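You operate a simulated robot arm through the tools that you are given. There is no shell and no other tool. Be economical: measure what you need, move in short steps, check, and stop when the job is done.

Carry out the task below with a simulated robot arm. There is one attempt and no reset: what you move stays moved.

TASK
Fetch the mesh funnel and set it in the beige low box on the top of table 1. Put the cream disc on the top of table 2 away on the top of table 1. Take the blue cube and put it on the green tile. Take the pink cylinder from the top of table 4 and put it in the black basket. Pull the upper drawer of the low chest open. The order is free.

Only the result counts: the job must be done as asked and must still hold three seconds after the hand-in. Knocking over, shifting, dropping, spilling or breaking anything else fails it.

THE ROBOT
A 7-joint arm with a vacuum gripper on a trunk, on a base that drives. Base frame: it is fixed to the floor where the robot stands at the start and does not move with it; the origin is under the middle of the robot, x ahead of it, y to its left, z up; the surface under the hand at the start is at about z = 0.76. Readings come in m, degrees, newtons and seconds.
Its first joint turns from -149.0 to 149.0 degrees. Places, roughly: black basket (21x15x8 cm) [4.1, -10.3, 0.8]; blue cube (3x3x3 cm) [1.7, -2, 0.8]; cream disc (4x4x2 cm) [0.7, -1.8, 0.8]; green tile [0.5, -0.5, 0.75]; low box [-1.75, -4.75, 0.75]; mesh funnel (10x10x7 cm) [0.7, -0.1, 0.8]; pink cylinder (3x3x4 cm) [4, -10.6, 0.8]; top of table 1 [-2.1, -2.4, 0.8]; upper drawer of the low chest [0.7, -3, 0.3]. Payload 1.06 kg.
Tool frame: the origin (TCP) lies in the middle of the cups' lips, and z points out of the cups. The gripper has 1 cup of 0.024 m across, covering 0.024 by 0.024 m (tool x, y); the bellows give 0.008 m. With the vacuum on, a cup seals on a smooth face that it is pressed against (1 to 4 N); it does not hold porous or soft things. The pull reaches 23 N.
Orientation is that of the tool frame in the base frame, as a unit quaternion [x, y, z, w]. With the cups facing straight down, the tool's x points along the base's -x, its y along +y and its z along -z.

THE INTERFACE
- The arm moves only by the tool play_rows. Its arguments are lists of equal length, an entry for each row: "travel": the shift along the base's x, y, z in m, a list of three; "turn": the turn, a rotation vector about the base's x, y, z in degrees, a list of three; "valve": the vacuum: 1 switches it on, 0 off. In form: {"travel": [[x, y, z], ...], "turn": [[wx, wy, wz], ...], "valve": [valve, ...]}. A call has 1 to 8 rows; each row shifts and turns the commanded pose from where the row before left it. Each row takes 0.2 s and may step no farther than 0.05 m and 8.6 degrees from the row before; otherwise, or with a gripper value out of range, the whole call is refused. Where a pose cannot be reached the arm comes as near as it can. A force on the tool above 40 N (or 10 N above the force at the start of the call, whichever is more), or a blocked arm, ends the call early, and 0.2 s more pass. The pull builds up within a second once a cup has sealed. Time passes only in rows, and 0.2 s behind the last, so rows that do not move give it time. It gives the time, the measured TCP pose, the force on the tool (base axes) and the pull of the vacuum at its end, in the units of the frame above (readings bear some noise), with the torque about the TCP (base axes, N m) and any sound that the robot's microphone picked up, and new pictures: "pictures" is both (left out), scene, wrist or none.
- Cameras (640 x 400 px; columns grow to the right, rows downward): "scene" is now at [0.0233, 0.1219, 1.4903]; the picture's right is [-0.57, -0.82, 0.00], its down [-0.55, 0.38, -0.75] and it looks along [0.61, -0.43, -0.67] (base axes); focal length 264 px, centre (320, 200). "wrist" rides on the gripper at [0.078, 0.019, -0.096] in the tool frame; the picture's right is [-0.24, 0.97, 0.00], its down [-0.71, -0.17, -0.69] and it looks along [-0.67, -0.16, 0.73] (tool axes); focal length 243 px, centre (320, 200). There is no depth. A picture from a camera that has moved, and an enlarged one, comes with that camera's place and axes in the base frame and with its lens.
- move_column(by): slides the trunk up (or, below 0, down) by that many m; the arm and the scene camera ride with it, the base frame stays. It gives what a move gives, with no picture.
- roll_base(legs): drives the robot by 1 to 6 legs, each [ahead, turn to the left] in m and degrees, along the robot's own axes; the way and the turn of a leg run together, so that a leg with both is an arc; at most 1.5 m and 180 degrees a leg. The arm and the cameras ride along, it lands a little off, and it stops where it bumps. It gives what a move gives, and a new picture of the scene camera.
- head_to(pan, tilt): turns the head with the scene camera to pan (to the left, within 155 degrees either way) and tilt (down, from -29 to 69), counted from straight ahead of the robot. It gives what a move gives, and a new picture of the scene camera.
- zoom(camera, box): a new picture of the part [left, top, right, bottom] of that camera's present view, enlarged. It takes no simulated time.
- hand_in(): hands the job in; it is judged then, once.

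Go step by step. Nothing tells you exact positions but the pictures and the camera data: compare them with the known pose of the tool, close in by small moves and look again before you grip or let go. The budget is 165 turns and 260 pictures, counting those below and the enlarged ones. Unless the task says otherwise, let go and move clear before handing in, and close with one line.

The tools are called after "Request:" as a command line: name --argument value ..., lists and objects as JSON in quotes. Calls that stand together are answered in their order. play_rows: Moves the arm, as the interface text tells. Its arguments: {"type":"object","properties":{"travel":{"type":"array"},"turn":{"type":"array"},"valve":{"type":"array"},"pictures":{"type":"string","enum":["both","scene","wrist","none"]}},"required":["travel","turn","valve"]} The other tools are called the same way: move_column (by) slides the trunk up or down; roll_base (legs) drives the base; head_to (pan, tilt) turns the head that bears the scene camera; zoom (camera, box) takes an enlarged picture of a part of a camera's view; hand_in () hands the job in.

At the start:

```text
time: 0.0
tool_pos: [0.603, -0.4983, 0.9856]
tcp_rot: [0.0, 1.0, 0.0, 0.0]
wrist_force: [-0.5, 0.5, 0.3]
wrist_torque: [-0.01, -0.02, 0.01]
pull: 0.0
trunk travel left (down, up): [-0.55, 0.16]
robot x, y, heading: [0.0025, 0.0045, -0.1]
head pan, tilt: [-35.0, 41.8]
```

scene: 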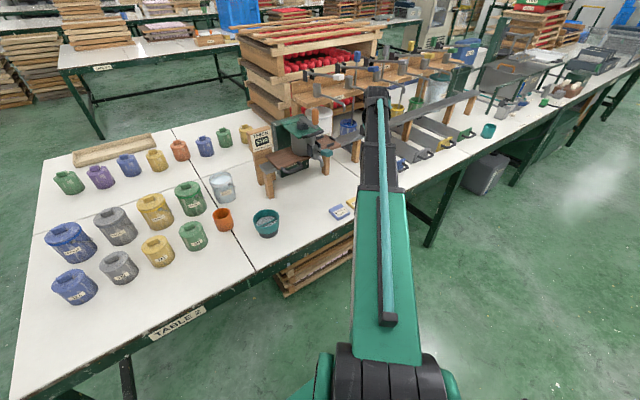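
wrist: 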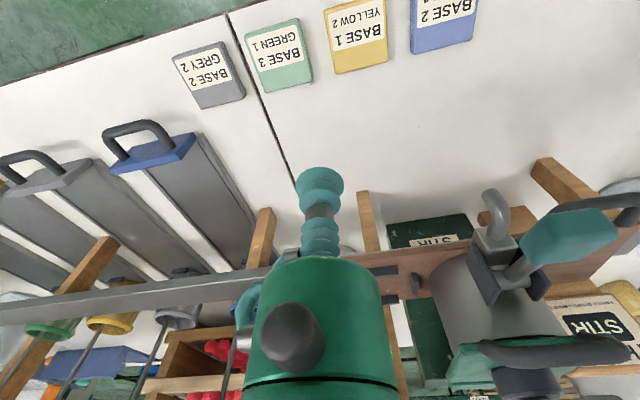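

I see table 2 in front of me with paint pots, tiles and a press-like object. I'll look around and enlarge the parts where the funnel, disc and tile should be.

Request:
zoom --camera "scene" --box '[200, 60, 520, 260]'

Request:
zoom --camera "wrist" --box '[100, 0, 640, 340]'

Request:
head_to --pan -75 --tilt 35

```text
2.00 times, centred on (360, 160) of scene
camera zoom: at [0.0233, 0.1219, 1.4903], right [-0.57, -0.82, 0.0], down [-0.55, 0.38, -0.75], along [0.61, -0.43, -0.67], focal length 528 px, centre (240, 280)
```

zoom: 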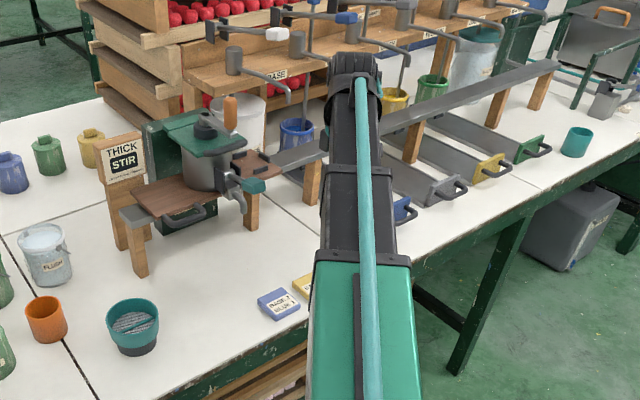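

```text
1.18 times, centred on (370, 170) of wrist
camera zoom: at [0.5259, -0.4791, 1.0802], right [0.24, 0.97, 0.0], down [0.71, -0.17, 0.69], along [0.67, -0.16, -0.73], focal length 285 px, centre (261, 235)
```

zoom: 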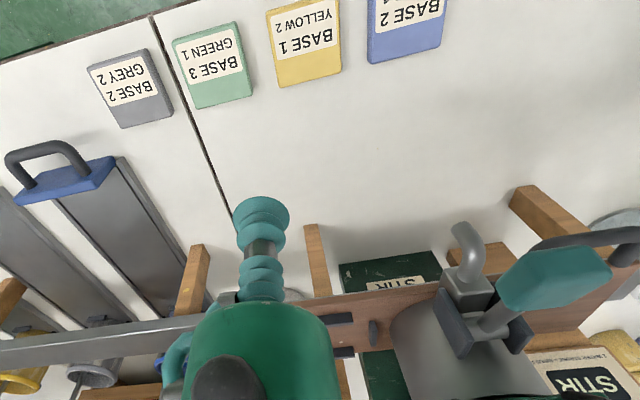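

```text
time: 1.1
tool_pos: [0.6029, -0.4988, 0.9868]
tcp_rot: [0.0, 1.0, 0.0, 0.001]
wrist_force: [-0.3, -0.3, -0.6]
wrist_torque: [-0.01, -0.02, -0.01]
pull: 0.1
trunk travel left (down, up): [-0.55, 0.16]
robot x, y, heading: [-0.0022, 0.0022, 0.2]
head pan, tilt: [-75.0, 35.0]
camera scene: at [-0.0225, 0.0849, 1.5004], right [-0.97, -0.26, 0.0], down [-0.15, 0.55, -0.82], along [0.21, -0.79, -0.57], focal length 264 px, centre (320, 200)
```

scene: 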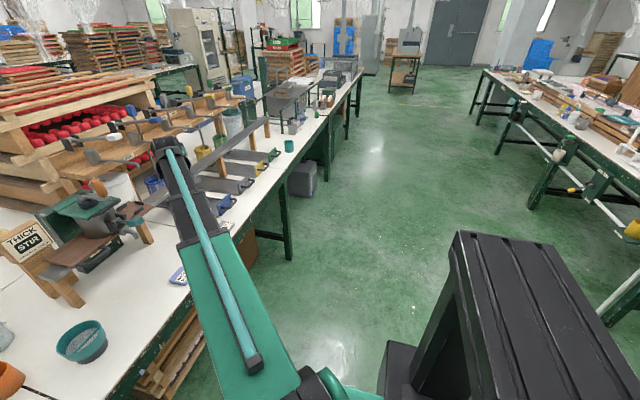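

The funnel is the teal ring on the table at about (0.66, -0.09), and the green tile is close to the table's front edge. I'll enlarge the far part of table 2 and the funnel.

Request:
zoom --camera "scene" --box '[150, 20, 400, 180]'

Request:
zoom --camera "scene" --box '[0, 260, 200, 400]'

Request:
zoom --camera "scene" --box '[440, 30, 640, 160]'

Request:
head_to --pan -125 --tilt 30

```text
2.50 times, centred on (275, 100) of scene
camera zoom: at [-0.0225, 0.0849, 1.5004], right [-0.97, -0.26, 0.0], down [-0.15, 0.55, -0.82], along [0.21, -0.79, -0.57], focal length 660 px, centre (432, 450)
```

zoom: 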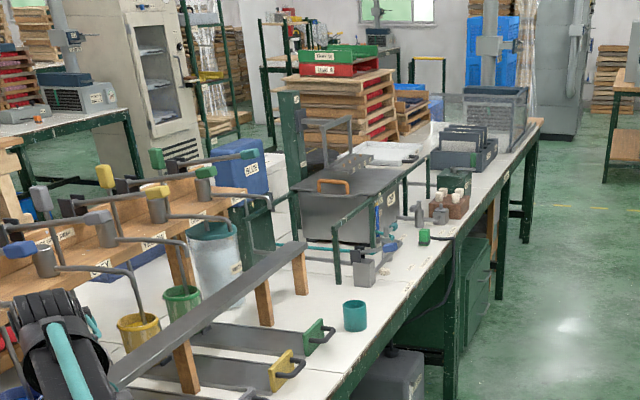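

```text
2.86 times, centred on (100, 330) of scene
camera zoom: at [-0.0225, 0.0849, 1.5004], right [-0.97, -0.26, 0.0], down [-0.15, 0.55, -0.82], along [0.21, -0.79, -0.57], focal length 754 px, centre (949, -171)
```

zoom: 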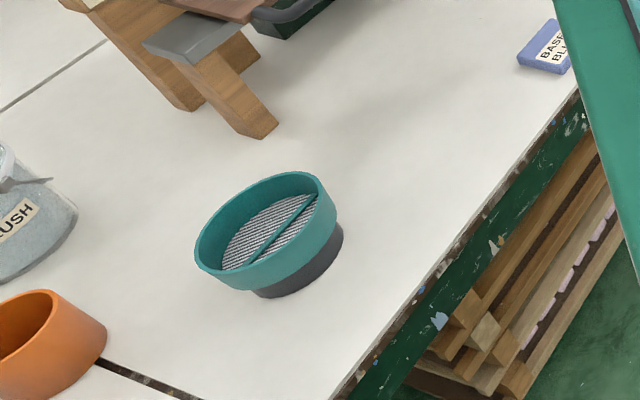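

```text
3.08 times, centred on (540, 95) of scene
camera zoom: at [-0.0225, 0.0849, 1.5004], right [-0.97, -0.26, 0.0], down [-0.15, 0.55, -0.82], along [0.21, -0.79, -0.57], focal length 812 px, centre (-357, 523)
```

zoom: 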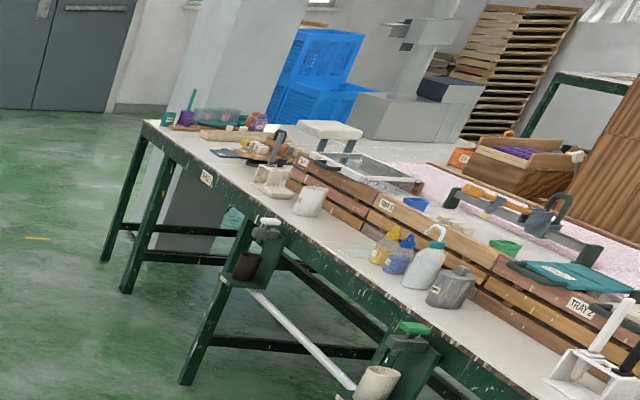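

```text
time: 2.2
tool_pos: [0.6035, -0.4984, 0.9853]
tcp_rot: [-0.001, 1.0, 0.0, 0.0]
wrist_force: [0.4, 1.0, -1.0]
wrist_torque: [-0.02, 0.0, 0.01]
pull: 0.1
trunk travel left (down, up): [-0.55, 0.16]
robot x, y, heading: [0.0007, 0.0011, -0.1]
head pan, tilt: [-125.0, 30.0]
camera scene: at [-0.0972, 0.0958, 1.5082], right [-0.82, 0.57, 0.0], down [0.29, 0.41, -0.87], along [-0.5, -0.71, -0.5], focal length 264 px, centre (320, 200)
```

scene: 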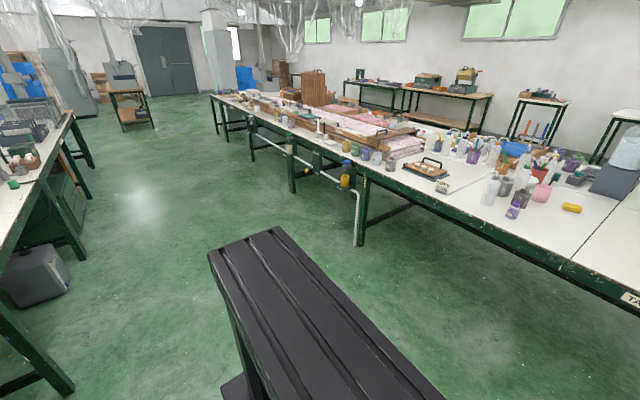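

Table 1 is behind me to the right. The funnel is a teal ring with a mesh on a dark collar, and the mesh is porous, so I'd need to grip it on the wall. I'll lift the arm and bring the wrist camera over the funnel.

Request:
play_rows --travel '[[0, 0, 0.05], [0, 0, 0.05], [-0.02, 0.05, 0], [-0.02, 0.05, 0], [-0.01, 0.05, 0], [0, 0.05, 0], [0, 0.05, 0], [0, 0.05, 0]]' --turn '[[0, 0, 0], [0, 0, 0], [0, 0, 0], [0, 0, 0], [0, 0, 0], [0, 0, 0], [0, 0, 0], [0, 0, 0]]' --valve '[0, 0, 0, 0, 0, 0, 0, 0]' --pictures "wrist"

Request:
head_to --pan -10 --tilt 50

```text
refused: row 3 steps farther than a row can; nothing moved
```

```text
time: 4.2
tool_pos: [0.6038, -0.4971, 0.9858]
tcp_rot: [0.0, 1.0, 0.0, -0.001]
wrist_force: [0.6, 0.6, 0.2]
wrist_torque: [0.01, 0.0, 0.0]
pull: 0.0
trunk travel left (down, up): [-0.55, 0.16]
robot x, y, heading: [-0.0008, 0.0, -0.0]
head pan, tilt: [-10.0, 50.0]
camera scene: at [0.0305, 0.1565, 1.4787], right [-0.17, -0.98, 0.0], down [-0.75, 0.13, -0.64], along [0.63, -0.11, -0.77], focal length 264 px, centre (320, 200)
```

scene: 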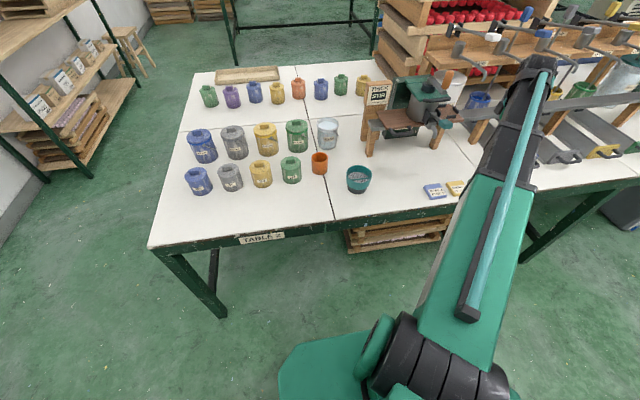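

The funnel is at about (0.655, -0.09), roughly 0.14 m in from the table's front edge. I'll move the arm over to it.

Request:
play_rows --travel '[[0, 0, 0.05], [0, 0, 0.05], [-0.015, 0.045, 0], [-0.015, 0.045, 0], [-0.015, 0.045, 0], [-0.015, 0.045, 0], [0, 0.05, 0], [0, 0.05, 0]]' --turn '[[0, 0, 0], [0, 0, 0], [0, 0, 0], [0, 0, 0], [0, 0, 0], [0, 0, 0], [0, 0, 0], [0, 0, 0]]' --valve '[0, 0, 0, 0, 0, 0, 0, 0]' --pictures "wrist"

```text
time: 6.0
tool_pos: [0.5425, -0.2169, 1.085]
tcp_rot: [0.0, 1.0, 0.0, 0.0]
wrist_force: [0.3, 1.1, 0.0]
wrist_torque: [-0.03, -0.01, 0.01]
pull: 0.0
trunk travel left (down, up): [-0.55, 0.16]
robot x, y, heading: [0.003, 0.0013, -0.0]
head pan, tilt: [-10.0, 50.0]
camera wrist: at [0.4649, -0.1981, 1.18], right [0.24, 0.97, 0.0], down [0.71, -0.17, 0.69], along [0.67, -0.16, -0.73], focal length 243 px, centre (320, 200)
```

wrist: 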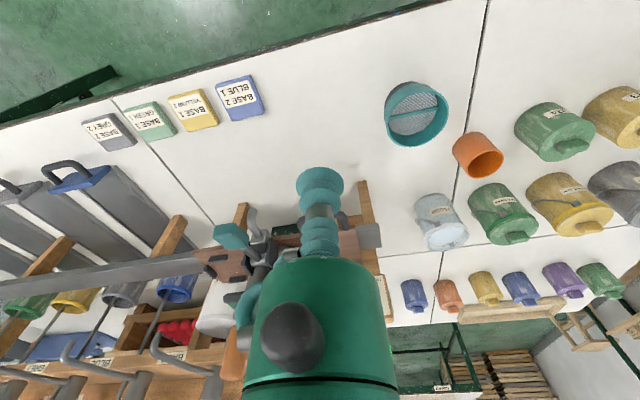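

The funnel is in view at upper right. I'll enlarge it to judge where to grip.

Request:
zoom --camera "wrist" --box '[360, 60, 480, 160]'

Request:
zoom --camera "scene" --box '[320, 150, 400, 210]'

```text
4.00 times, centred on (420, 110) of wrist
camera zoom: at [0.4649, -0.1981, 1.18], right [0.24, 0.97, 0.0], down [0.71, -0.17, 0.69], along [0.67, -0.16, -0.73], focal length 970 px, centre (-80, 560)
```

zoom: 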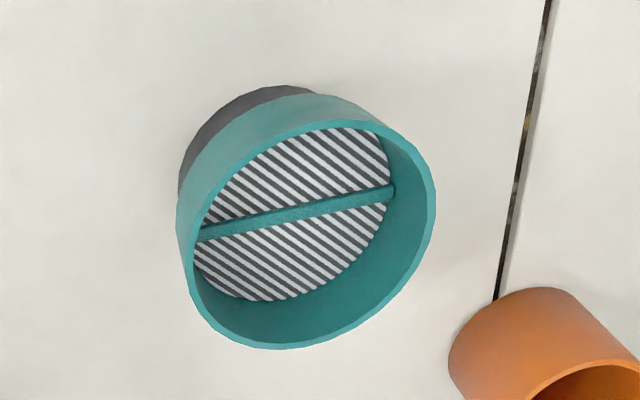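

```text
6.67 times, centred on (360, 180) of scene
camera zoom: at [0.0305, 0.157, 1.4787], right [-0.17, -0.98, 0.0], down [-0.75, 0.13, -0.64], along [0.63, -0.11, -0.77], focal length 1759 px, centre (53, 333)
```

zoom: 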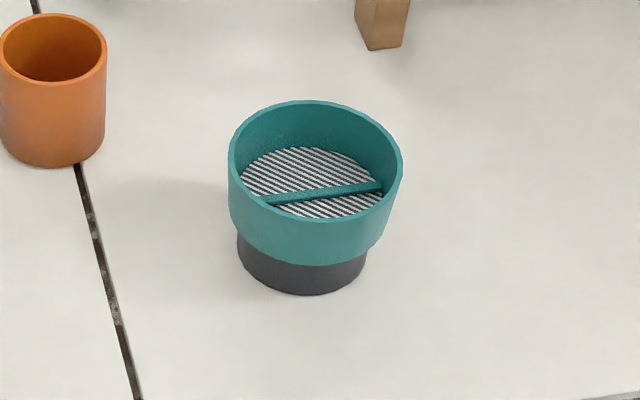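

The outer teal wall is vertical and smooth, so I'll grip it from the front with the tool horizontal, turned so that the camera sits beside it. I'll back the base up 0.2 m first so that the arm isn't folded.

Request:
roll_base --legs '[[-0.2, 0]]'

Request:
play_rows --travel '[[0.02, 0.03, 0], [0.02, 0.03, 0], [0.02, 0.03, 0], [0, 0.03, 0], [0, 0.007, 0], [0, 0, 0], [0, 0, 0], [0, 0, 0]]' --turn '[[0, 0, 8.5], [0, 0, 8.5], [0, 0, 8.5], [0, 0, 8.5], [0, 0, 8.5], [0, 0, 8.5], [0, 0, 8.5], [0, 0, 8.5]]' --valve '[0, 0, 0, 0, 0, 0, 0, 0]' --pictures "none"

Request:
play_rows --travel '[[0, 0, 0], [0, 0, 0], [0, 0, 0], [0, 0, 0], [0, 0, 0], [0, 0, 0], [0, 0, 0], [0, 0, 0]]' --turn '[[0, 0, 8.5], [0, 0, 8.5], [0, 0, 5], [0, -8.5, 0], [0, -8.5, 0], [0, -8.5, 0], [0, -8.5, 0], [0, -8.5, 0]]' --valve '[0, 0, 0, 0, 0, 0, 0, 0]' --pictures "both"

```text
time: 7.6
tool_pos: [0.343, -0.2183, 1.0864]
tcp_rot: [0.0, 1.0, -0.001, 0.0]
wrist_force: [0.0, 0.7, 0.7]
wrist_torque: [0.03, 0.0, 0.01]
pull: 0.0
trunk travel left (down, up): [-0.55, 0.16]
robot x, y, heading: [-0.2019, -0.0008, -0.1]
head pan, tilt: [-10.0, 50.0]
camera scene: at [-0.1699, 0.1568, 1.4787], right [-0.18, -0.98, 0.0], down [-0.75, 0.13, -0.64], along [0.63, -0.11, -0.77], focal length 264 px, centre (320, 200)
```

scene: 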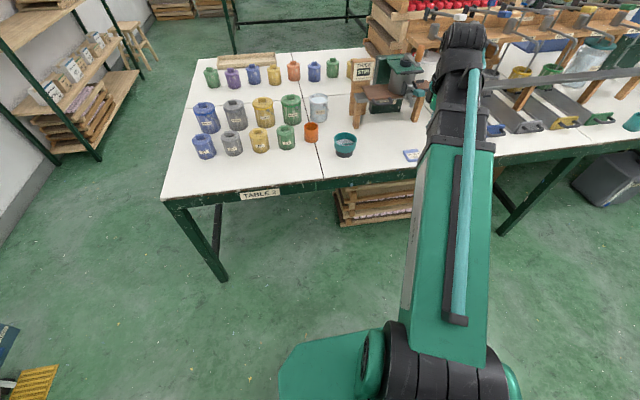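

```text
time: 9.4
tool_pos: [0.4025, -0.0912, 1.0862]
tcp_rot: [-0.559, 0.829, 0.0, 0.0]
wrist_force: [0.2, 0.5, -0.5]
wrist_torque: [-0.02, -0.03, -0.01]
pull: 0.0
trunk travel left (down, up): [-0.55, 0.16]
robot x, y, heading: [-0.201, -0.0003, 0.0]
head pan, tilt: [-10.0, 50.0]
```

```text
time: 11.2
tool_pos: [0.422, -0.0957, 1.094]
tcp_rot: [-0.658, 0.66, -0.257, 0.257]
wrist_force: [-0.5, -0.2, -0.3]
wrist_torque: [0.04, -0.03, 0.01]
pull: 0.0
out of reach, approached as far as the arm can: row 8
trunk travel left (down, up): [-0.55, 0.16]
robot x, y, heading: [-0.2002, 0.0054, -0.2]
head pan, tilt: [-10.0, 50.0]
camera scene: at [-0.1694, 0.1568, 1.4787], right [-0.18, -0.98, 0.0], down [-0.75, 0.13, -0.64], along [0.63, -0.11, -0.77], focal length 264 px, centre (320, 200)
camera wrist: at [0.3442, -0.1745, 1.1505], right [-0.72, 0.24, -0.66], down [-0.34, 0.71, 0.62], along [0.61, 0.67, -0.43], focal length 243 px, centre (320, 200)
```

scene: 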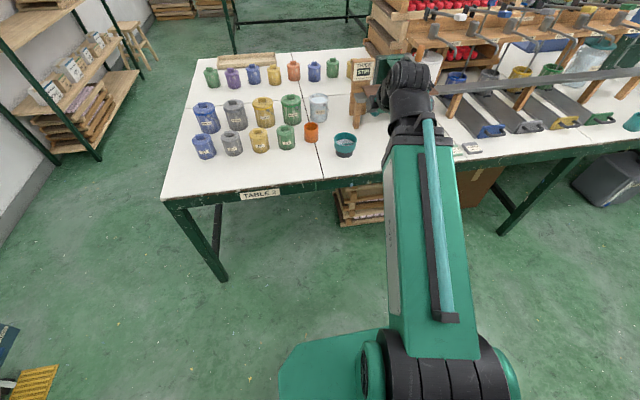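
wrist: 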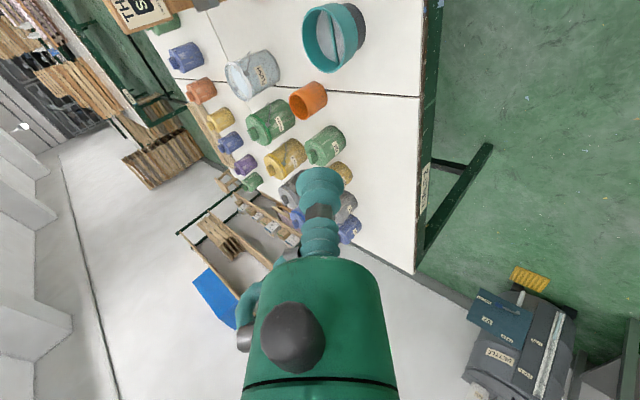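

The tool has pitched 43° and the arm ran out of fold. I'll back off another 0.2 m and extend forward while I finish tilting.

Request:
roll_base --legs '[[-0.2, 0]]'

Request:
play_rows --travel '[[0.04, 0, 0], [0.04, 0, 0], [0.04, 0, 0], [0.04, 0, 0], [0.04, 0, 0], [0, 0, 0], [0, 0, 0], [0, 0, 0]]' --turn '[[0, 0, 0], [0, 0, 0], [0, -4, 0], [0, -8.5, 0], [0, -8.5, 0], [0, -8.5, 0], [0, -8.5, 0], [0, -8.5, 0]]' --valve '[0, 0, 0, 0, 0, 0, 0, 0]' --pictures "both"

```text
time: 12.8
tool_pos: [0.2205, -0.0969, 1.0928]
tcp_rot: [-0.658, 0.66, -0.256, 0.256]
wrist_force: [-0.4, 0.5, -0.5]
wrist_torque: [0.02, 0.01, -0.01]
pull: 0.1
trunk travel left (down, up): [-0.55, 0.16]
robot x, y, heading: [-0.4018, -0.0015, -0.0]
head pan, tilt: [-10.0, 50.0]
camera scene: at [-0.3715, 0.1574, 1.4787], right [-0.18, -0.98, 0.0], down [-0.75, 0.14, -0.64], along [0.63, -0.11, -0.77], focal length 264 px, centre (320, 200)
```

scene: 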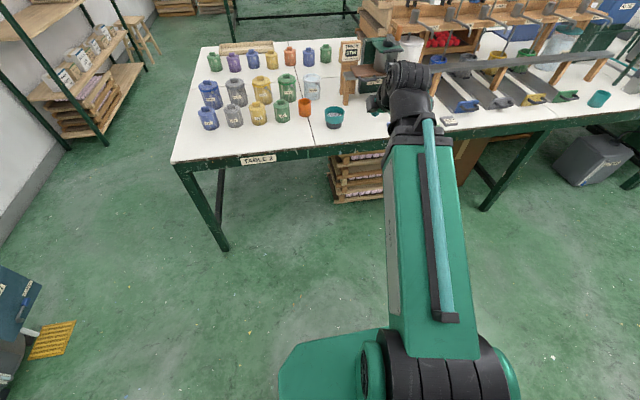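

```text
time: 14.6
tool_pos: [0.4201, -0.0967, 1.094]
tcp_rot: [-0.504, 0.506, -0.496, 0.494]
wrist_force: [-0.4, 0.4, -0.8]
wrist_torque: [0.0, 0.0, -0.01]
pull: 0.1
trunk travel left (down, up): [-0.55, 0.16]
robot x, y, heading: [-0.4011, 0.0041, -0.3]
head pan, tilt: [-10.0, 50.0]
camera scene: at [-0.371, 0.1573, 1.4787], right [-0.18, -0.98, 0.0], down [-0.75, 0.14, -0.64], along [0.63, -0.11, -0.77], focal length 264 px, centre (320, 200)
camera wrist: at [0.3242, -0.1745, 1.0751], right [-0.02, 0.24, -0.97], down [-0.68, 0.71, 0.19], along [0.73, 0.66, 0.15], focal length 243 px, centre (320, 200)
```

scene: 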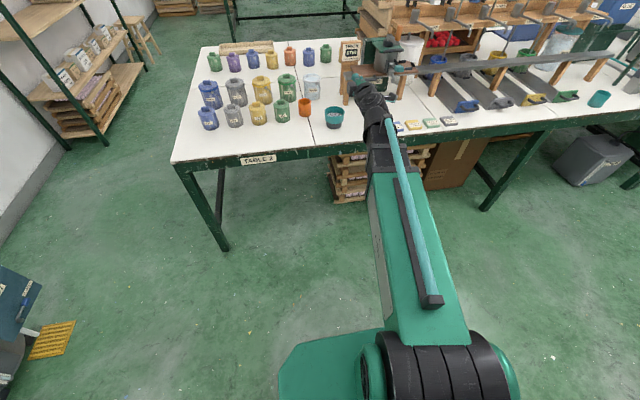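
wrist: 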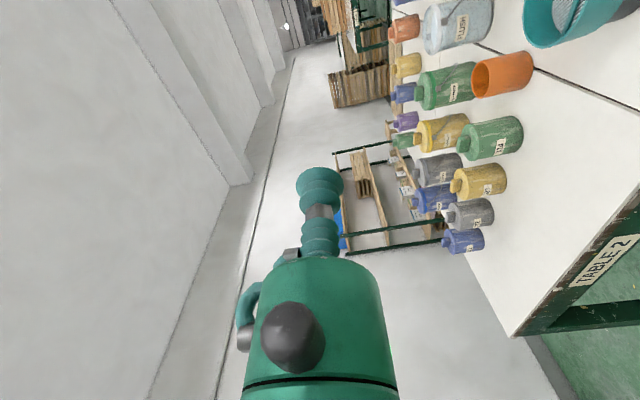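

The tool is horizontal now. I'll lower it in front of the table edge to the height of the ring and look.

Request:
play_rows --travel '[[0, 0, -0.05], [0, 0, -0.05], [0, 0, -0.05], [0, 0, -0.05], [0, 0, -0.05], [0.02, 0, -0.03]]' --turn '[[0, 0, 0], [0, 0, 0], [0, 0, 0], [0, 0, 0], [0, 0, 0], [0, 0, 0]]' --valve '[0, 0, 0, 0, 0, 0]' --pictures "both"

Request:
zoom --camera "scene" --box '[290, 70, 410, 150]'

```text
time: 16.0
tool_pos: [0.4588, -0.0849, 0.9532]
tcp_rot: [-0.525, 0.54, -0.464, 0.465]
wrist_force: [0.0, -0.3, 0.4]
wrist_torque: [0.01, 0.0, 0.01]
pull: 0.0
out of reach, approached as far as the arm can: row 2, 3, 4, 5, 6
trunk travel left (down, up): [-0.55, 0.16]
robot x, y, heading: [-0.4024, -0.0005, -0.1]
head pan, tilt: [-10.0, 50.0]
camera scene: at [-0.3709, 0.1573, 1.4787], right [-0.18, -0.98, 0.0], down [-0.75, 0.14, -0.64], along [0.63, -0.11, -0.77], focal length 264 px, centre (320, 200)
camera wrist: at [0.3599, -0.1609, 0.945], right [-0.13, 0.25, -0.96], down [-0.64, 0.72, 0.27], along [0.75, 0.65, 0.07], focal length 243 px, centre (320, 200)
```

scene: 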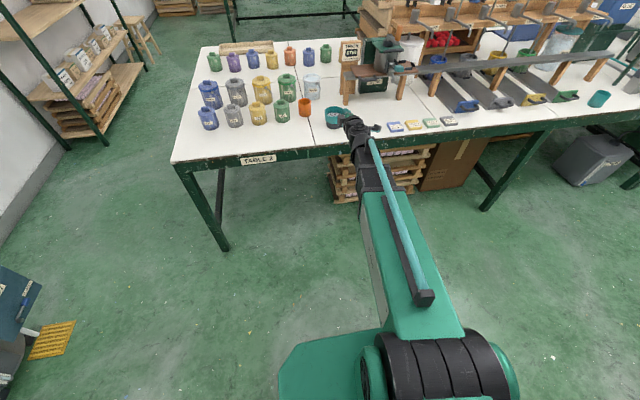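
wrist: 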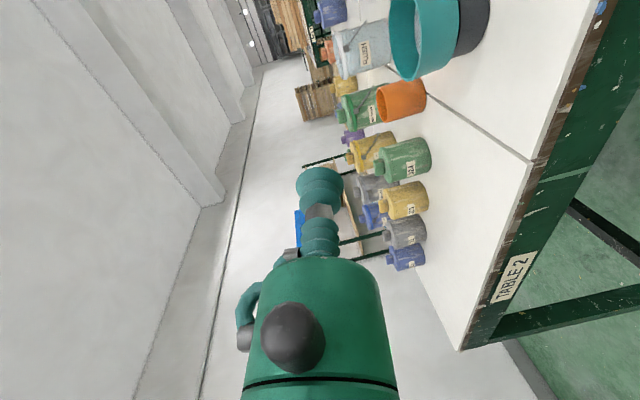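

```text
5.00 times, centred on (350, 110) of scene
camera zoom: at [-0.3709, 0.1573, 1.4787], right [-0.18, -0.98, 0.0], down [-0.75, 0.14, -0.64], along [0.63, -0.11, -0.77], focal length 1319 px, centre (170, 650)
```

zoom: 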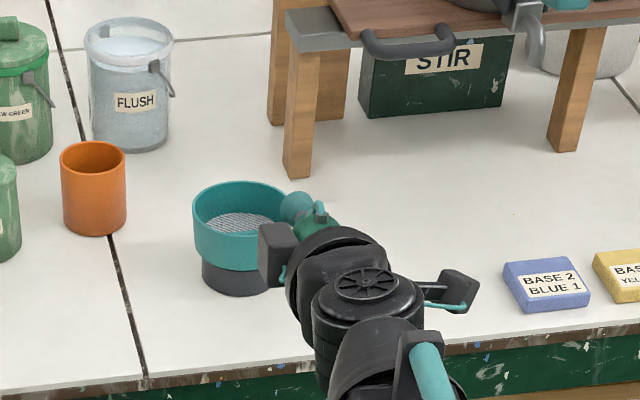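

The arm can't reach that low with a horizontal tool from this height, so I'll lower the trunk instead.

Request:
move_column --by -0.2

Request:
play_rows --travel '[[0, 0, 0.025], [0, 0, 0.025]]' --turn '[[0, 0, 0], [0, 0, 0]]' --valve '[0, 0]' --pictures "wrist"

```text
time: 18.2
tool_pos: [0.4581, -0.0838, 0.7528]
tcp_rot: [-0.525, 0.54, -0.465, 0.465]
wrist_force: [0.4, -0.6, 0.6]
wrist_torque: [0.02, 0.03, -0.01]
pull: 0.0
trunk travel left (down, up): [-0.35, 0.36]
robot x, y, heading: [-0.4016, 0.0034, -0.5]
head pan, tilt: [-10.0, 50.0]
```

```text
time: 18.8
tool_pos: [0.4574, -0.0848, 0.8034]
tcp_rot: [-0.526, 0.54, -0.465, 0.464]
wrist_force: [-0.2, 0.4, 0.4]
wrist_torque: [0.01, 0.03, -0.01]
pull: 0.1
trunk travel left (down, up): [-0.35, 0.36]
robot x, y, heading: [-0.4015, 0.0006, -0.3]
head pan, tilt: [-10.0, 50.0]
camera wrist: at [0.3595, -0.1607, 0.7951], right [-0.13, 0.25, -0.96], down [-0.64, 0.72, 0.27], along [0.75, 0.65, 0.07], focal length 243 px, centre (320, 200)
```

wrist: 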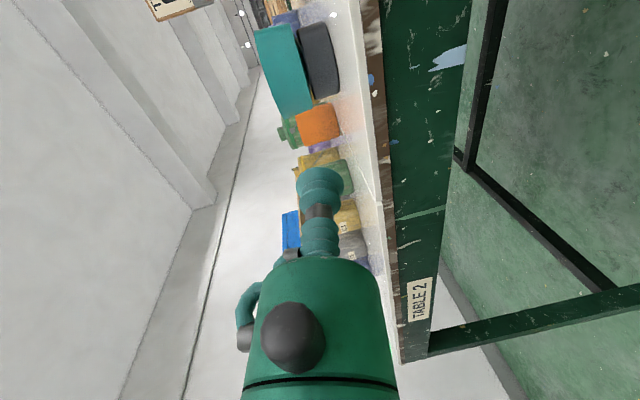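

The trunk move worked and the tool is level with the ring, but it points 8° down. I take the funnel's centre as (0.657, -0.093). I'll level the tool and come nearer.

Request:
play_rows --travel '[[0, -0.008, 0.003], [0.04, 0, 0], [0.04, 0, 0]]' --turn '[[0, -4, 0.8], [0, -3.9, 0], [0, 0, 0]]' --valve '[0, 0, 0]' --pictures "both"

Request:
zoom --camera "scene" --box '[290, 50, 410, 130]'

Request:
zoom --camera "wrist" --box '[220, 0, 420, 220]'

```text
time: 19.6
tool_pos: [0.5402, -0.0889, 0.8329]
tcp_rot: [-0.503, 0.515, -0.487, 0.494]
wrist_force: [-0.6, -0.3, 0.2]
wrist_torque: [0.0, 0.0, 0.01]
pull: 0.0
out of reach, approached as far as the arm can: row 2, 3
trunk travel left (down, up): [-0.35, 0.36]
robot x, y, heading: [-0.4039, 0.0002, -0.2]
head pan, tilt: [-10.0, 50.0]
camera scene: at [-0.3713, 0.1573, 1.2787], right [-0.18, -0.98, 0.0], down [-0.75, 0.14, -0.64], along [0.63, -0.11, -0.77], focal length 264 px, centre (320, 200)
camera wrist: at [0.4432, -0.1666, 0.8138], right [-0.03, 0.25, -0.97], down [-0.67, 0.71, 0.21], along [0.74, 0.66, 0.15], focal length 243 px, centre (320, 200)
```

scene: 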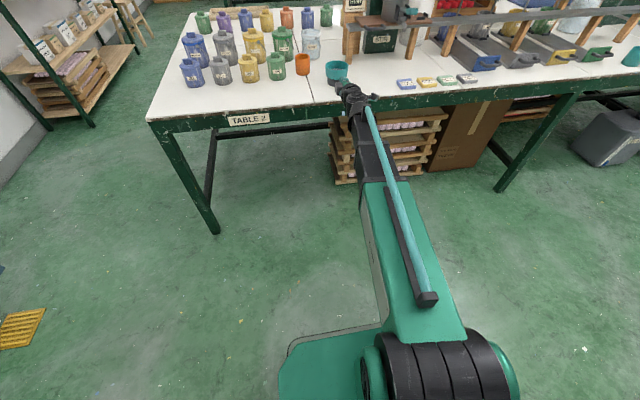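
wrist: 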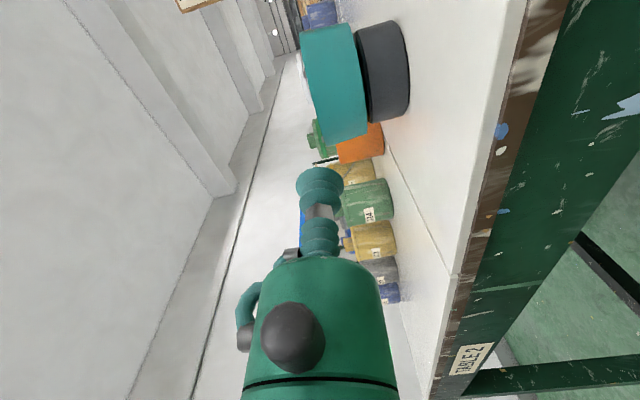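

```text
5.00 times, centred on (350, 90) of scene
camera zoom: at [-0.3713, 0.1573, 1.2787], right [-0.18, -0.98, 0.0], down [-0.75, 0.14, -0.64], along [0.63, -0.11, -0.77], focal length 1319 px, centre (170, 750)
```

zoom: 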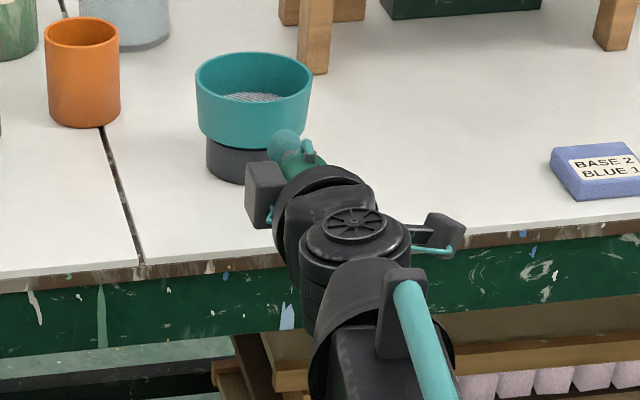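

```text
1.82 times, centred on (320, 110) of wrist
camera zoom: at [0.4432, -0.1666, 0.8138], right [-0.03, 0.25, -0.97], down [-0.67, 0.71, 0.21], along [0.74, 0.66, 0.15], focal length 441 px, centre (320, 364)
```

zoom: 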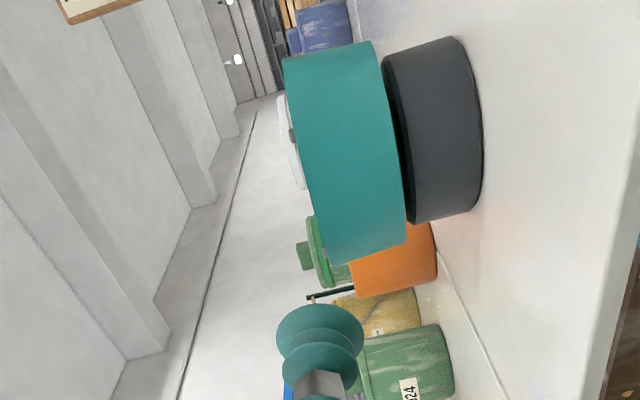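

The teal wall spans z of about 0.795 to 0.829 and the arm is near its stretch limit. I'll retract it, drive 0.12 m closer, and approach again.

Request:
play_rows --travel '[[-0.03, 0, 0], [-0.04, 0, 0]]' --turn '[[0, 0, 0], [0, 0, 0]]' --valve '[0, 0]' --pictures "none"

Request:
roll_base --legs '[[0.12, 0]]'

Request:
play_rows --travel '[[-0.02, 0, -0.01], [0, 0, -0.011]]' --turn '[[0, -1, 0], [0, 0, 0]]' --valve '[0, 0]' --pictures "wrist"

```text
time: 20.2
tool_pos: [0.4699, -0.0861, 0.8557]
tcp_rot: [-0.498, 0.507, -0.494, 0.501]
wrist_force: [-0.3, -1.2, -1.0]
wrist_torque: [-0.03, -0.03, -0.02]
pull: 0.0
out of reach, approached as far as the arm can: row 1, 2
trunk travel left (down, up): [-0.35, 0.36]
robot x, y, heading: [-0.3999, -0.0006, -0.3]
head pan, tilt: [-10.0, 50.0]
```

```text
time: 21.4
tool_pos: [0.59, -0.0873, 0.8558]
tcp_rot: [-0.498, 0.507, -0.493, 0.501]
wrist_force: [-0.2, -0.4, -0.6]
wrist_torque: [0.0, 0.02, 0.0]
pull: 0.1
trunk travel left (down, up): [-0.35, 0.36]
robot x, y, heading: [-0.2833, 0.004, -0.2]
head pan, tilt: [-10.0, 50.0]
camera scene: at [-0.2511, 0.157, 1.2787], right [-0.18, -0.98, 0.0], down [-0.75, 0.14, -0.64], along [0.63, -0.11, -0.77], focal length 264 px, centre (320, 200)
```

scene: 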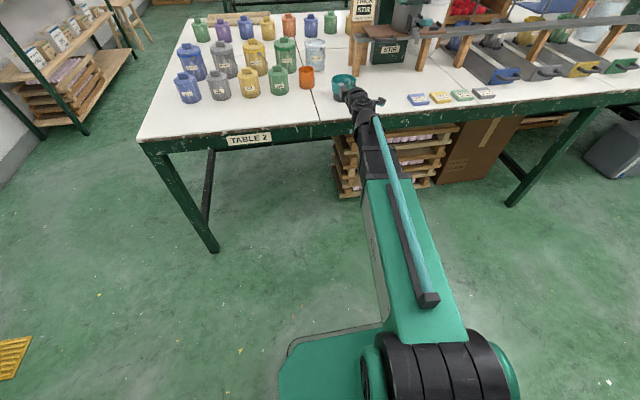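

```text
time: 22.0
tool_pos: [0.5697, -0.0915, 0.8524]
tcp_rot: [-0.495, 0.521, -0.495, 0.488]
wrist_force: [-0.2, -0.3, -1.0]
wrist_torque: [-0.03, -0.01, 0.01]
pull: 0.0
out of reach, approached as far as the arm can: row 1, 2
trunk travel left (down, up): [-0.35, 0.36]
robot x, y, heading: [-0.2854, -0.0006, -0.1]
head pan, tilt: [-10.0, 50.0]
camera wrist: at [0.4714, -0.1664, 0.8332], right [-0.03, 0.25, -0.97], down [-0.65, 0.73, 0.21], along [0.76, 0.64, 0.15], focal length 243 px, centre (320, 200)
```

wrist: 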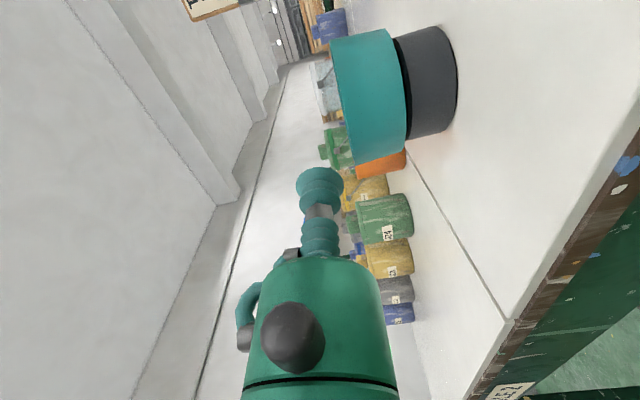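

The limit follows the trunk height, since horizontal works only from about 0.09 m below the starting height. I'll retract slightly, lower the trunk 0.1 m more and raise the arm to match.

Request:
play_rows --travel '[[-0.02, 0, 0.04], [-0.02, 0, 0.04]]' --turn '[[0, 0, 0], [0, 0, 0]]' --valve '[0, 0]' --pictures "none"

Request:
move_column --by -0.12

Request:
play_rows --travel '[[0, 0, 0]]' --turn '[[0, 0, 0]]' --valve '[0]' --pictures "wrist"

```text
time: 22.6
tool_pos: [0.53, -0.0857, 0.9271]
tcp_rot: [-0.494, 0.502, -0.499, 0.505]
wrist_force: [0.5, 0.0, -0.6]
wrist_torque: [0.02, 0.01, -0.02]
pull: 0.1
trunk travel left (down, up): [-0.35, 0.36]
robot x, y, heading: [-0.2832, -0.0028, 0.1]
head pan, tilt: [-10.0, 50.0]
```

```text
time: 24.1
tool_pos: [0.5297, -0.0851, 0.8063]
tcp_rot: [-0.494, 0.503, -0.498, 0.505]
wrist_force: [0.1, -0.1, 0.3]
wrist_torque: [-0.03, -0.01, 0.01]
pull: 0.1
trunk travel left (down, up): [-0.23, 0.48]
robot x, y, heading: [-0.2789, -0.0016, -0.1]
head pan, tilt: [-10.0, 50.0]
```

```text
time: 24.5
tool_pos: [0.5292, -0.0851, 0.8063]
tcp_rot: [-0.493, 0.503, -0.498, 0.505]
wrist_force: [0.1, -0.1, 0.2]
wrist_torque: [0.02, 0.0, -0.01]
pull: 0.0
trunk travel left (down, up): [-0.23, 0.48]
robot x, y, heading: [-0.2809, 0.0018, -0.1]
head pan, tilt: [-10.0, 50.0]
camera wrist: at [0.4348, -0.1634, 0.785], right [0.01, 0.25, -0.97], down [-0.68, 0.71, 0.18], along [0.73, 0.66, 0.18], focal length 243 px, centre (320, 200)
```

wrist: 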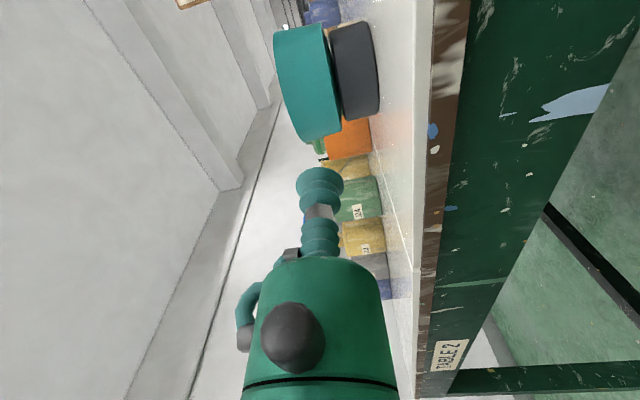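

The tool is level now. I'll line up with the funnel's middle and approach to within about 10 mm with the vacuum on.

Request:
play_rows --travel '[[0, -0.008, 0.006], [0.03, 0, 0], [0.03, 0, 0], [0.01, 0, 0]]' --turn '[[0, 0, 0], [0, 0, 0], [0, 0, 0], [0, 0, 0]]' --valve '[0, 0, 1, 1]' --pictures "both"

Request:
zoom --camera "wrist" --box '[240, 50, 480, 220]'

```text
time: 25.5
tool_pos: [0.6009, -0.093, 0.8123]
tcp_rot: [-0.494, 0.502, -0.498, 0.506]
wrist_force: [0.1, 0.2, 0.7]
wrist_torque: [0.01, 0.0, 0.01]
pull: 0.0
trunk travel left (down, up): [-0.23, 0.48]
robot x, y, heading: [-0.2819, 0.0007, -0.4]
head pan, tilt: [-10.0, 50.0]
camera scene: at [-0.2509, 0.157, 1.1587], right [-0.18, -0.98, 0.0], down [-0.75, 0.14, -0.64], along [0.63, -0.11, -0.77], focal length 264 px, centre (320, 200)
camera wrist: at [0.5044, -0.171, 0.7913], right [0.01, 0.25, -0.97], down [-0.68, 0.71, 0.18], along [0.73, 0.66, 0.18], focal length 243 px, centre (320, 200)
```

scene: 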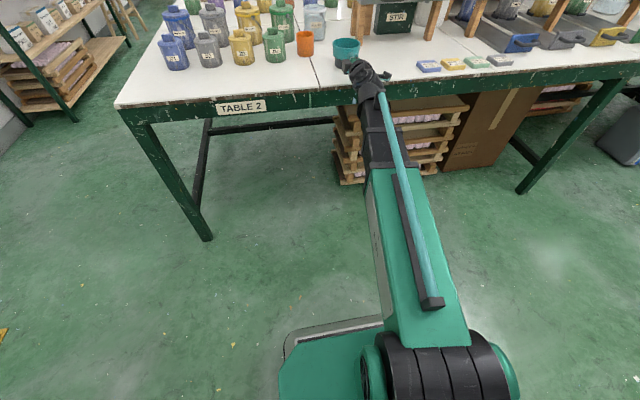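
wrist: 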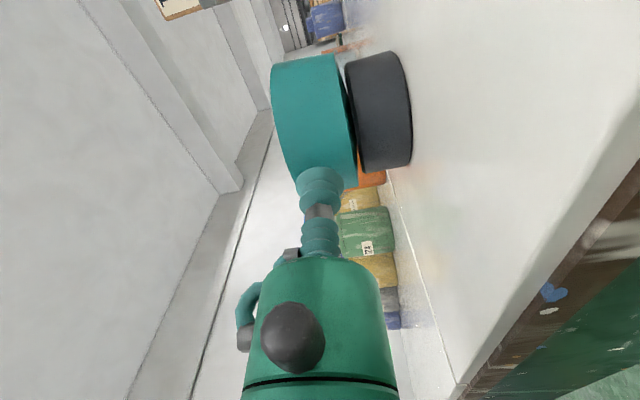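

```text
2.35 times, centred on (360, 135) of wrist
camera zoom: at [0.5044, -0.171, 0.7913], right [0.01, 0.25, -0.97], down [-0.68, 0.71, 0.18], along [0.73, 0.66, 0.18], focal length 571 px, centre (226, 353)
```

zoom: 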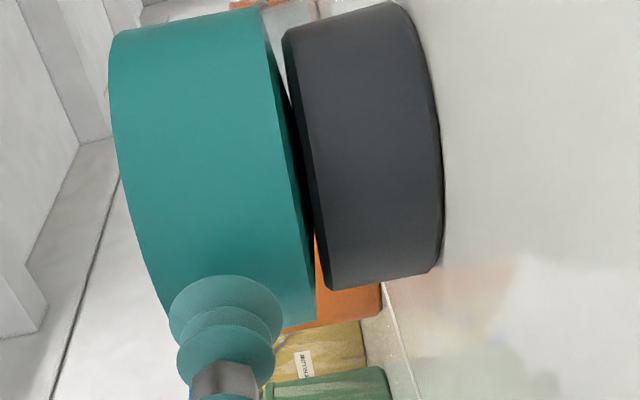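

The cup lip is at the wall and centred on its height. I'll creep forward in small steps with the vacuum on.

Request:
play_rows --travel '[[0.003, 0, 0], [0.003, 0, 0], [0.002, 0, 0], [0, 0, 0], [0, 0, 0]]' --turn '[[0, 0, 0], [0, 0, 0], [0, 0, 0], [0, 0, 0], [0, 0, 0]]' --valve '[1, 1, 1, 1, 1]' --pictures "none"

```text
time: 26.7
tool_pos: [0.6068, -0.094, 0.8124]
tcp_rot: [-0.493, 0.503, -0.498, 0.505]
wrist_force: [0.7, 0.6, 0.4]
wrist_torque: [0.0, 0.03, 0.03]
pull: 0.1
trunk travel left (down, up): [-0.23, 0.48]
robot x, y, heading: [-0.2852, 0.0001, -0.1]
head pan, tilt: [-10.0, 50.0]
```

Request:
play_rows --travel '[[0.002, 0, 0], [0.001, 0, 0], [0.001, 0, 0], [0, 0, 0], [0, 0, 0]]' --turn '[[0, 0, 0], [0, 0, 0], [0, 0, 0], [0, 0, 0], [0, 0, 0]]' --valve '[1, 1, 1, 1, 1]' --pictures "wrist"

```text
time: 27.9
tool_pos: [0.6134, -0.0923, 0.813]
tcp_rot: [-0.494, 0.502, -0.499, 0.505]
wrist_force: [0.7, 0.0, 0.2]
wrist_torque: [-0.02, 0.02, -0.04]
pull: 0.0
trunk travel left (down, up): [-0.23, 0.48]
robot x, y, heading: [-0.2839, -0.0003, -0.4]
head pan, tilt: [-10.0, 50.0]
camera wrist: at [0.5167, -0.1711, 0.7909], right [0.01, 0.25, -0.97], down [-0.68, 0.71, 0.18], along [0.73, 0.66, 0.18], focal length 243 px, centre (320, 200)
```

wrist: 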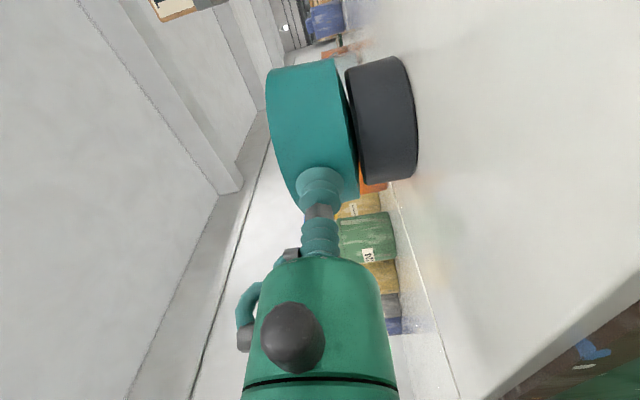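

No seal yet and almost no force. I'll press on by a few more millimetres.

Request:
play_rows --travel '[[0.002, 0, 0], [0, 0, 0], [0.001, 0, 0], [0, 0, 0], [0, 0, 0]]' --turn '[[0, 0, 0], [0, 0, 0], [0, 0, 0], [0, 0, 0], [0, 0, 0]]' --valve '[1, 1, 1, 1, 1]' --pictures "wrist"

```text
time: 29.1
tool_pos: [0.6154, -0.0938, 0.8118]
tcp_rot: [-0.494, 0.503, -0.498, 0.505]
wrist_force: [-0.5, 0.0, -0.3]
wrist_torque: [0.0, 0.02, 0.02]
pull: 0.0
trunk travel left (down, up): [-0.23, 0.48]
robot x, y, heading: [-0.283, -0.0007, -0.1]
head pan, tilt: [-10.0, 50.0]
camera wrist: at [0.5196, -0.1712, 0.7907], right [0.01, 0.25, -0.97], down [-0.68, 0.71, 0.18], along [0.73, 0.66, 0.18], focal length 243 px, centre (320, 200)
```

wrist: 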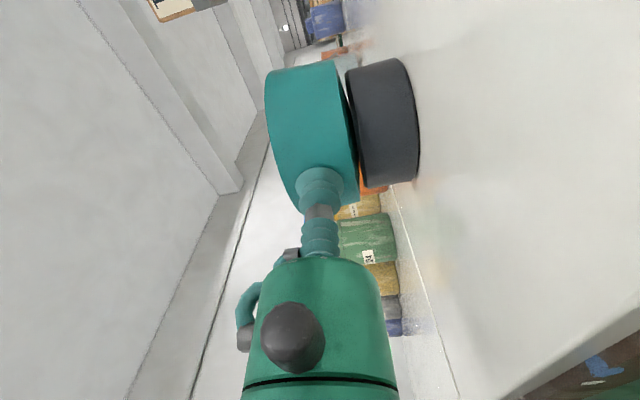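

Request:
play_rows --travel '[[0.002, 0, 0], [0.001, 0, 0], [0.001, 0, 0], [0, 0, 0], [0, 0, 0]]' --turn '[[0, 0, 0], [0, 0, 0], [0, 0, 0], [0, 0, 0], [0, 0, 0]]' --valve '[1, 1, 1, 1, 1]' --pictures "wrist"

Request:
zoom --camera "wrist" --box '[240, 50, 480, 220]'

```text
time: 30.3
tool_pos: [0.6185, -0.0933, 0.8123]
tcp_rot: [-0.494, 0.503, -0.499, 0.504]
wrist_force: [-0.1, -0.5, 0.2]
wrist_torque: [-0.03, 0.01, 0.01]
pull: 0.0
trunk travel left (down, up): [-0.23, 0.48]
robot x, y, heading: [-0.2809, -0.0019, -0.3]
head pan, tilt: [-10.0, 50.0]
camera wrist: at [0.5238, -0.1711, 0.7908], right [0.01, 0.25, -0.97], down [-0.68, 0.71, 0.18], along [0.73, 0.66, 0.18], focal length 243 px, centre (320, 200)
```

wrist: 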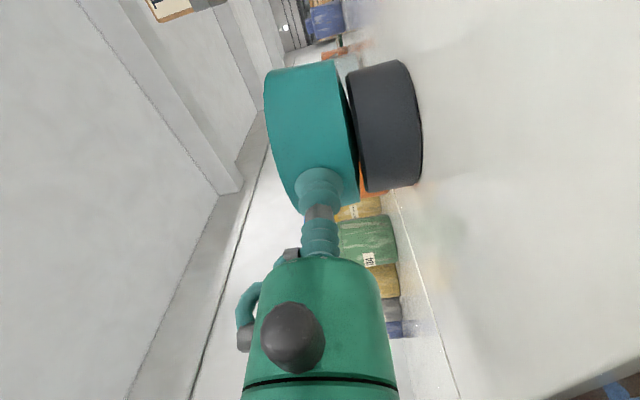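

```text
2.35 times, centred on (360, 135) of wrist
camera zoom: at [0.5238, -0.1711, 0.7908], right [0.01, 0.25, -0.97], down [-0.68, 0.71, 0.18], along [0.73, 0.66, 0.18], focal length 571 px, centre (226, 353)
```

zoom: 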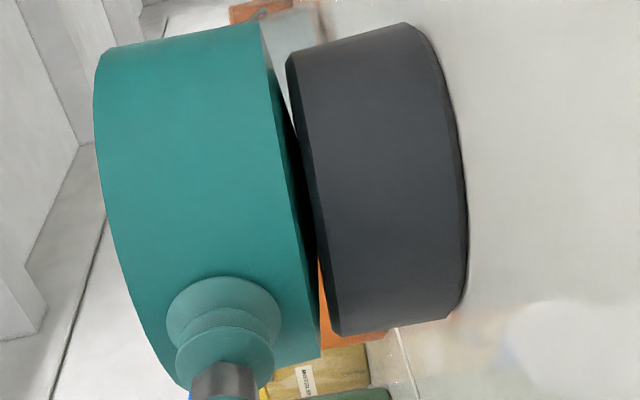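

There's still no contact, and the wrist view puts the ring's centre nearer (0.688, -0.080). I'll check with the scene camera.

Request:
zoom --camera "scene" --box '[310, 20, 400, 80]'

```text
6.67 times, centred on (355, 50) of scene
camera zoom: at [-0.2508, 0.157, 1.1587], right [-0.18, -0.98, 0.0], down [-0.75, 0.14, -0.64], along [0.63, -0.11, -0.77], focal length 1759 px, centre (87, 1200)
```

zoom: 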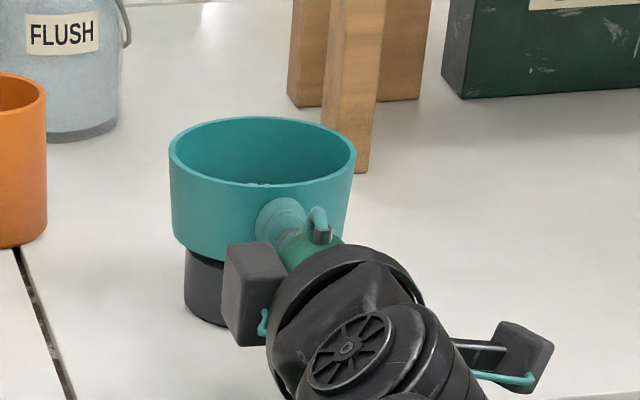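

The lateral line-up looks right within a few millimetres. I'll keep creeping forward in 2 mm steps until there's a force or a pull.

Request:
play_rows --travel '[[0.002, 0, 0], [0.002, 0, 0], [0.002, 0, 0], [0, 0, 0], [0, 0, 0]]' --turn '[[0, 0, 0], [0, 0, 0], [0, 0, 0], [0, 0, 0], [0, 0, 0]]' --valve '[1, 1, 1, 1, 1]' --pictures "wrist"

```text
time: 31.5
tool_pos: [0.6255, -0.0939, 0.8124]
tcp_rot: [-0.493, 0.502, -0.498, 0.506]
wrist_force: [-4.0, 0.4, 1.4]
wrist_torque: [-0.01, -0.03, 0.01]
pull: 0.1
trunk travel left (down, up): [-0.23, 0.48]
robot x, y, heading: [-0.2788, 0.0022, -0.1]
head pan, tilt: [-10.0, 50.0]
camera wrist: at [0.5296, -0.1717, 0.791], right [0.01, 0.25, -0.97], down [-0.68, 0.71, 0.18], along [0.73, 0.66, 0.18], focal length 243 px, centre (320, 200)
```

wrist: 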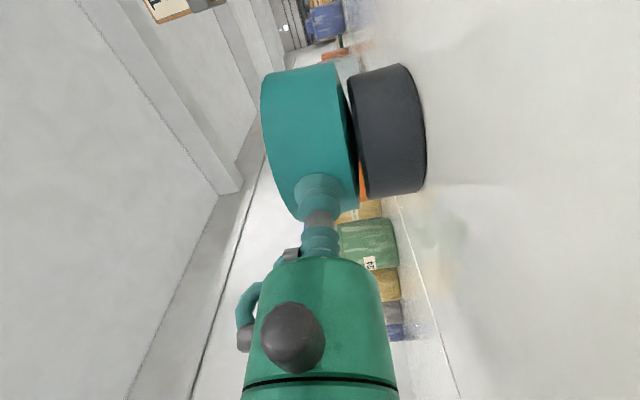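

Contact at 4 N but no pull. I'll try slightly different centring before judging the curved wall unsuitable.

Request:
play_rows --travel '[[-0.006, 0, 0], [0, -0.006, 0], [0.004, 0, 0], [0.002, 0, 0], [0, 0, 0], [0, 0, 0], [0, 0, 0]]' --turn '[[0, 0, 0], [0, 0, 0], [0, 0, 0], [0, 0, 0], [0, 0, 0], [0, 0, 0], [0, 0, 0]]' --valve '[1, 1, 1, 1, 1, 1, 1]' --pictures "wrist"

Request:
zoom --camera "wrist" --box '[240, 50, 480, 220]'

```text
time: 33.1
tool_pos: [0.6249, -0.1011, 0.8131]
tcp_rot: [-0.494, 0.503, -0.498, 0.505]
wrist_force: [-10.9, -0.6, 1.3]
wrist_torque: [-0.04, 0.13, -0.03]
pull: 22.7
trunk travel left (down, up): [-0.23, 0.48]
robot x, y, heading: [-0.2808, 0.0004, -0.4]
head pan, tilt: [-10.0, 50.0]
camera wrist: at [0.529, -0.1777, 0.7918], right [0.01, 0.25, -0.97], down [-0.68, 0.71, 0.18], along [0.73, 0.66, 0.18], focal length 243 px, centre (320, 200)
```

wrist: 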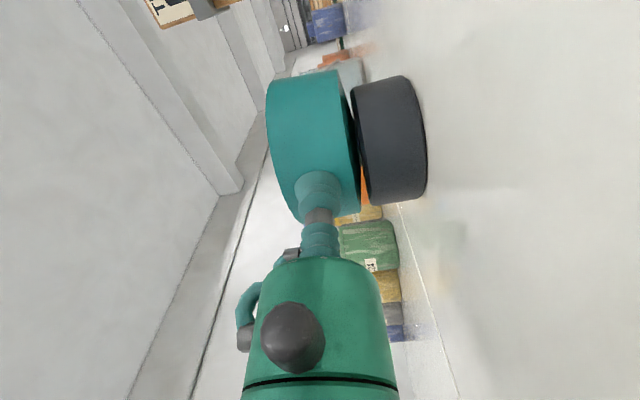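

```text
2.35 times, centred on (360, 135) of wrist
camera zoom: at [0.529, -0.1777, 0.7918], right [0.01, 0.25, -0.97], down [-0.68, 0.71, 0.18], along [0.73, 0.66, 0.18], focal length 571 px, centre (226, 353)
```

zoom: 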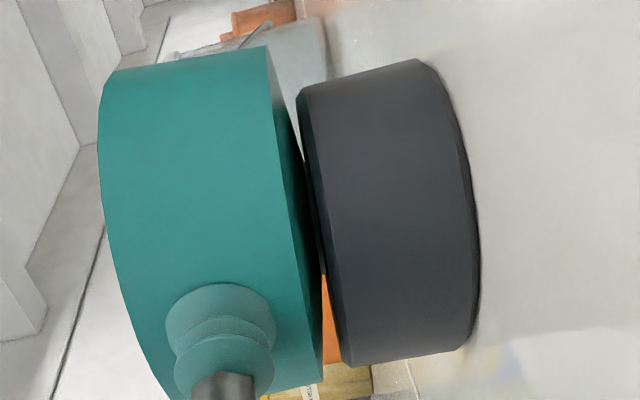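

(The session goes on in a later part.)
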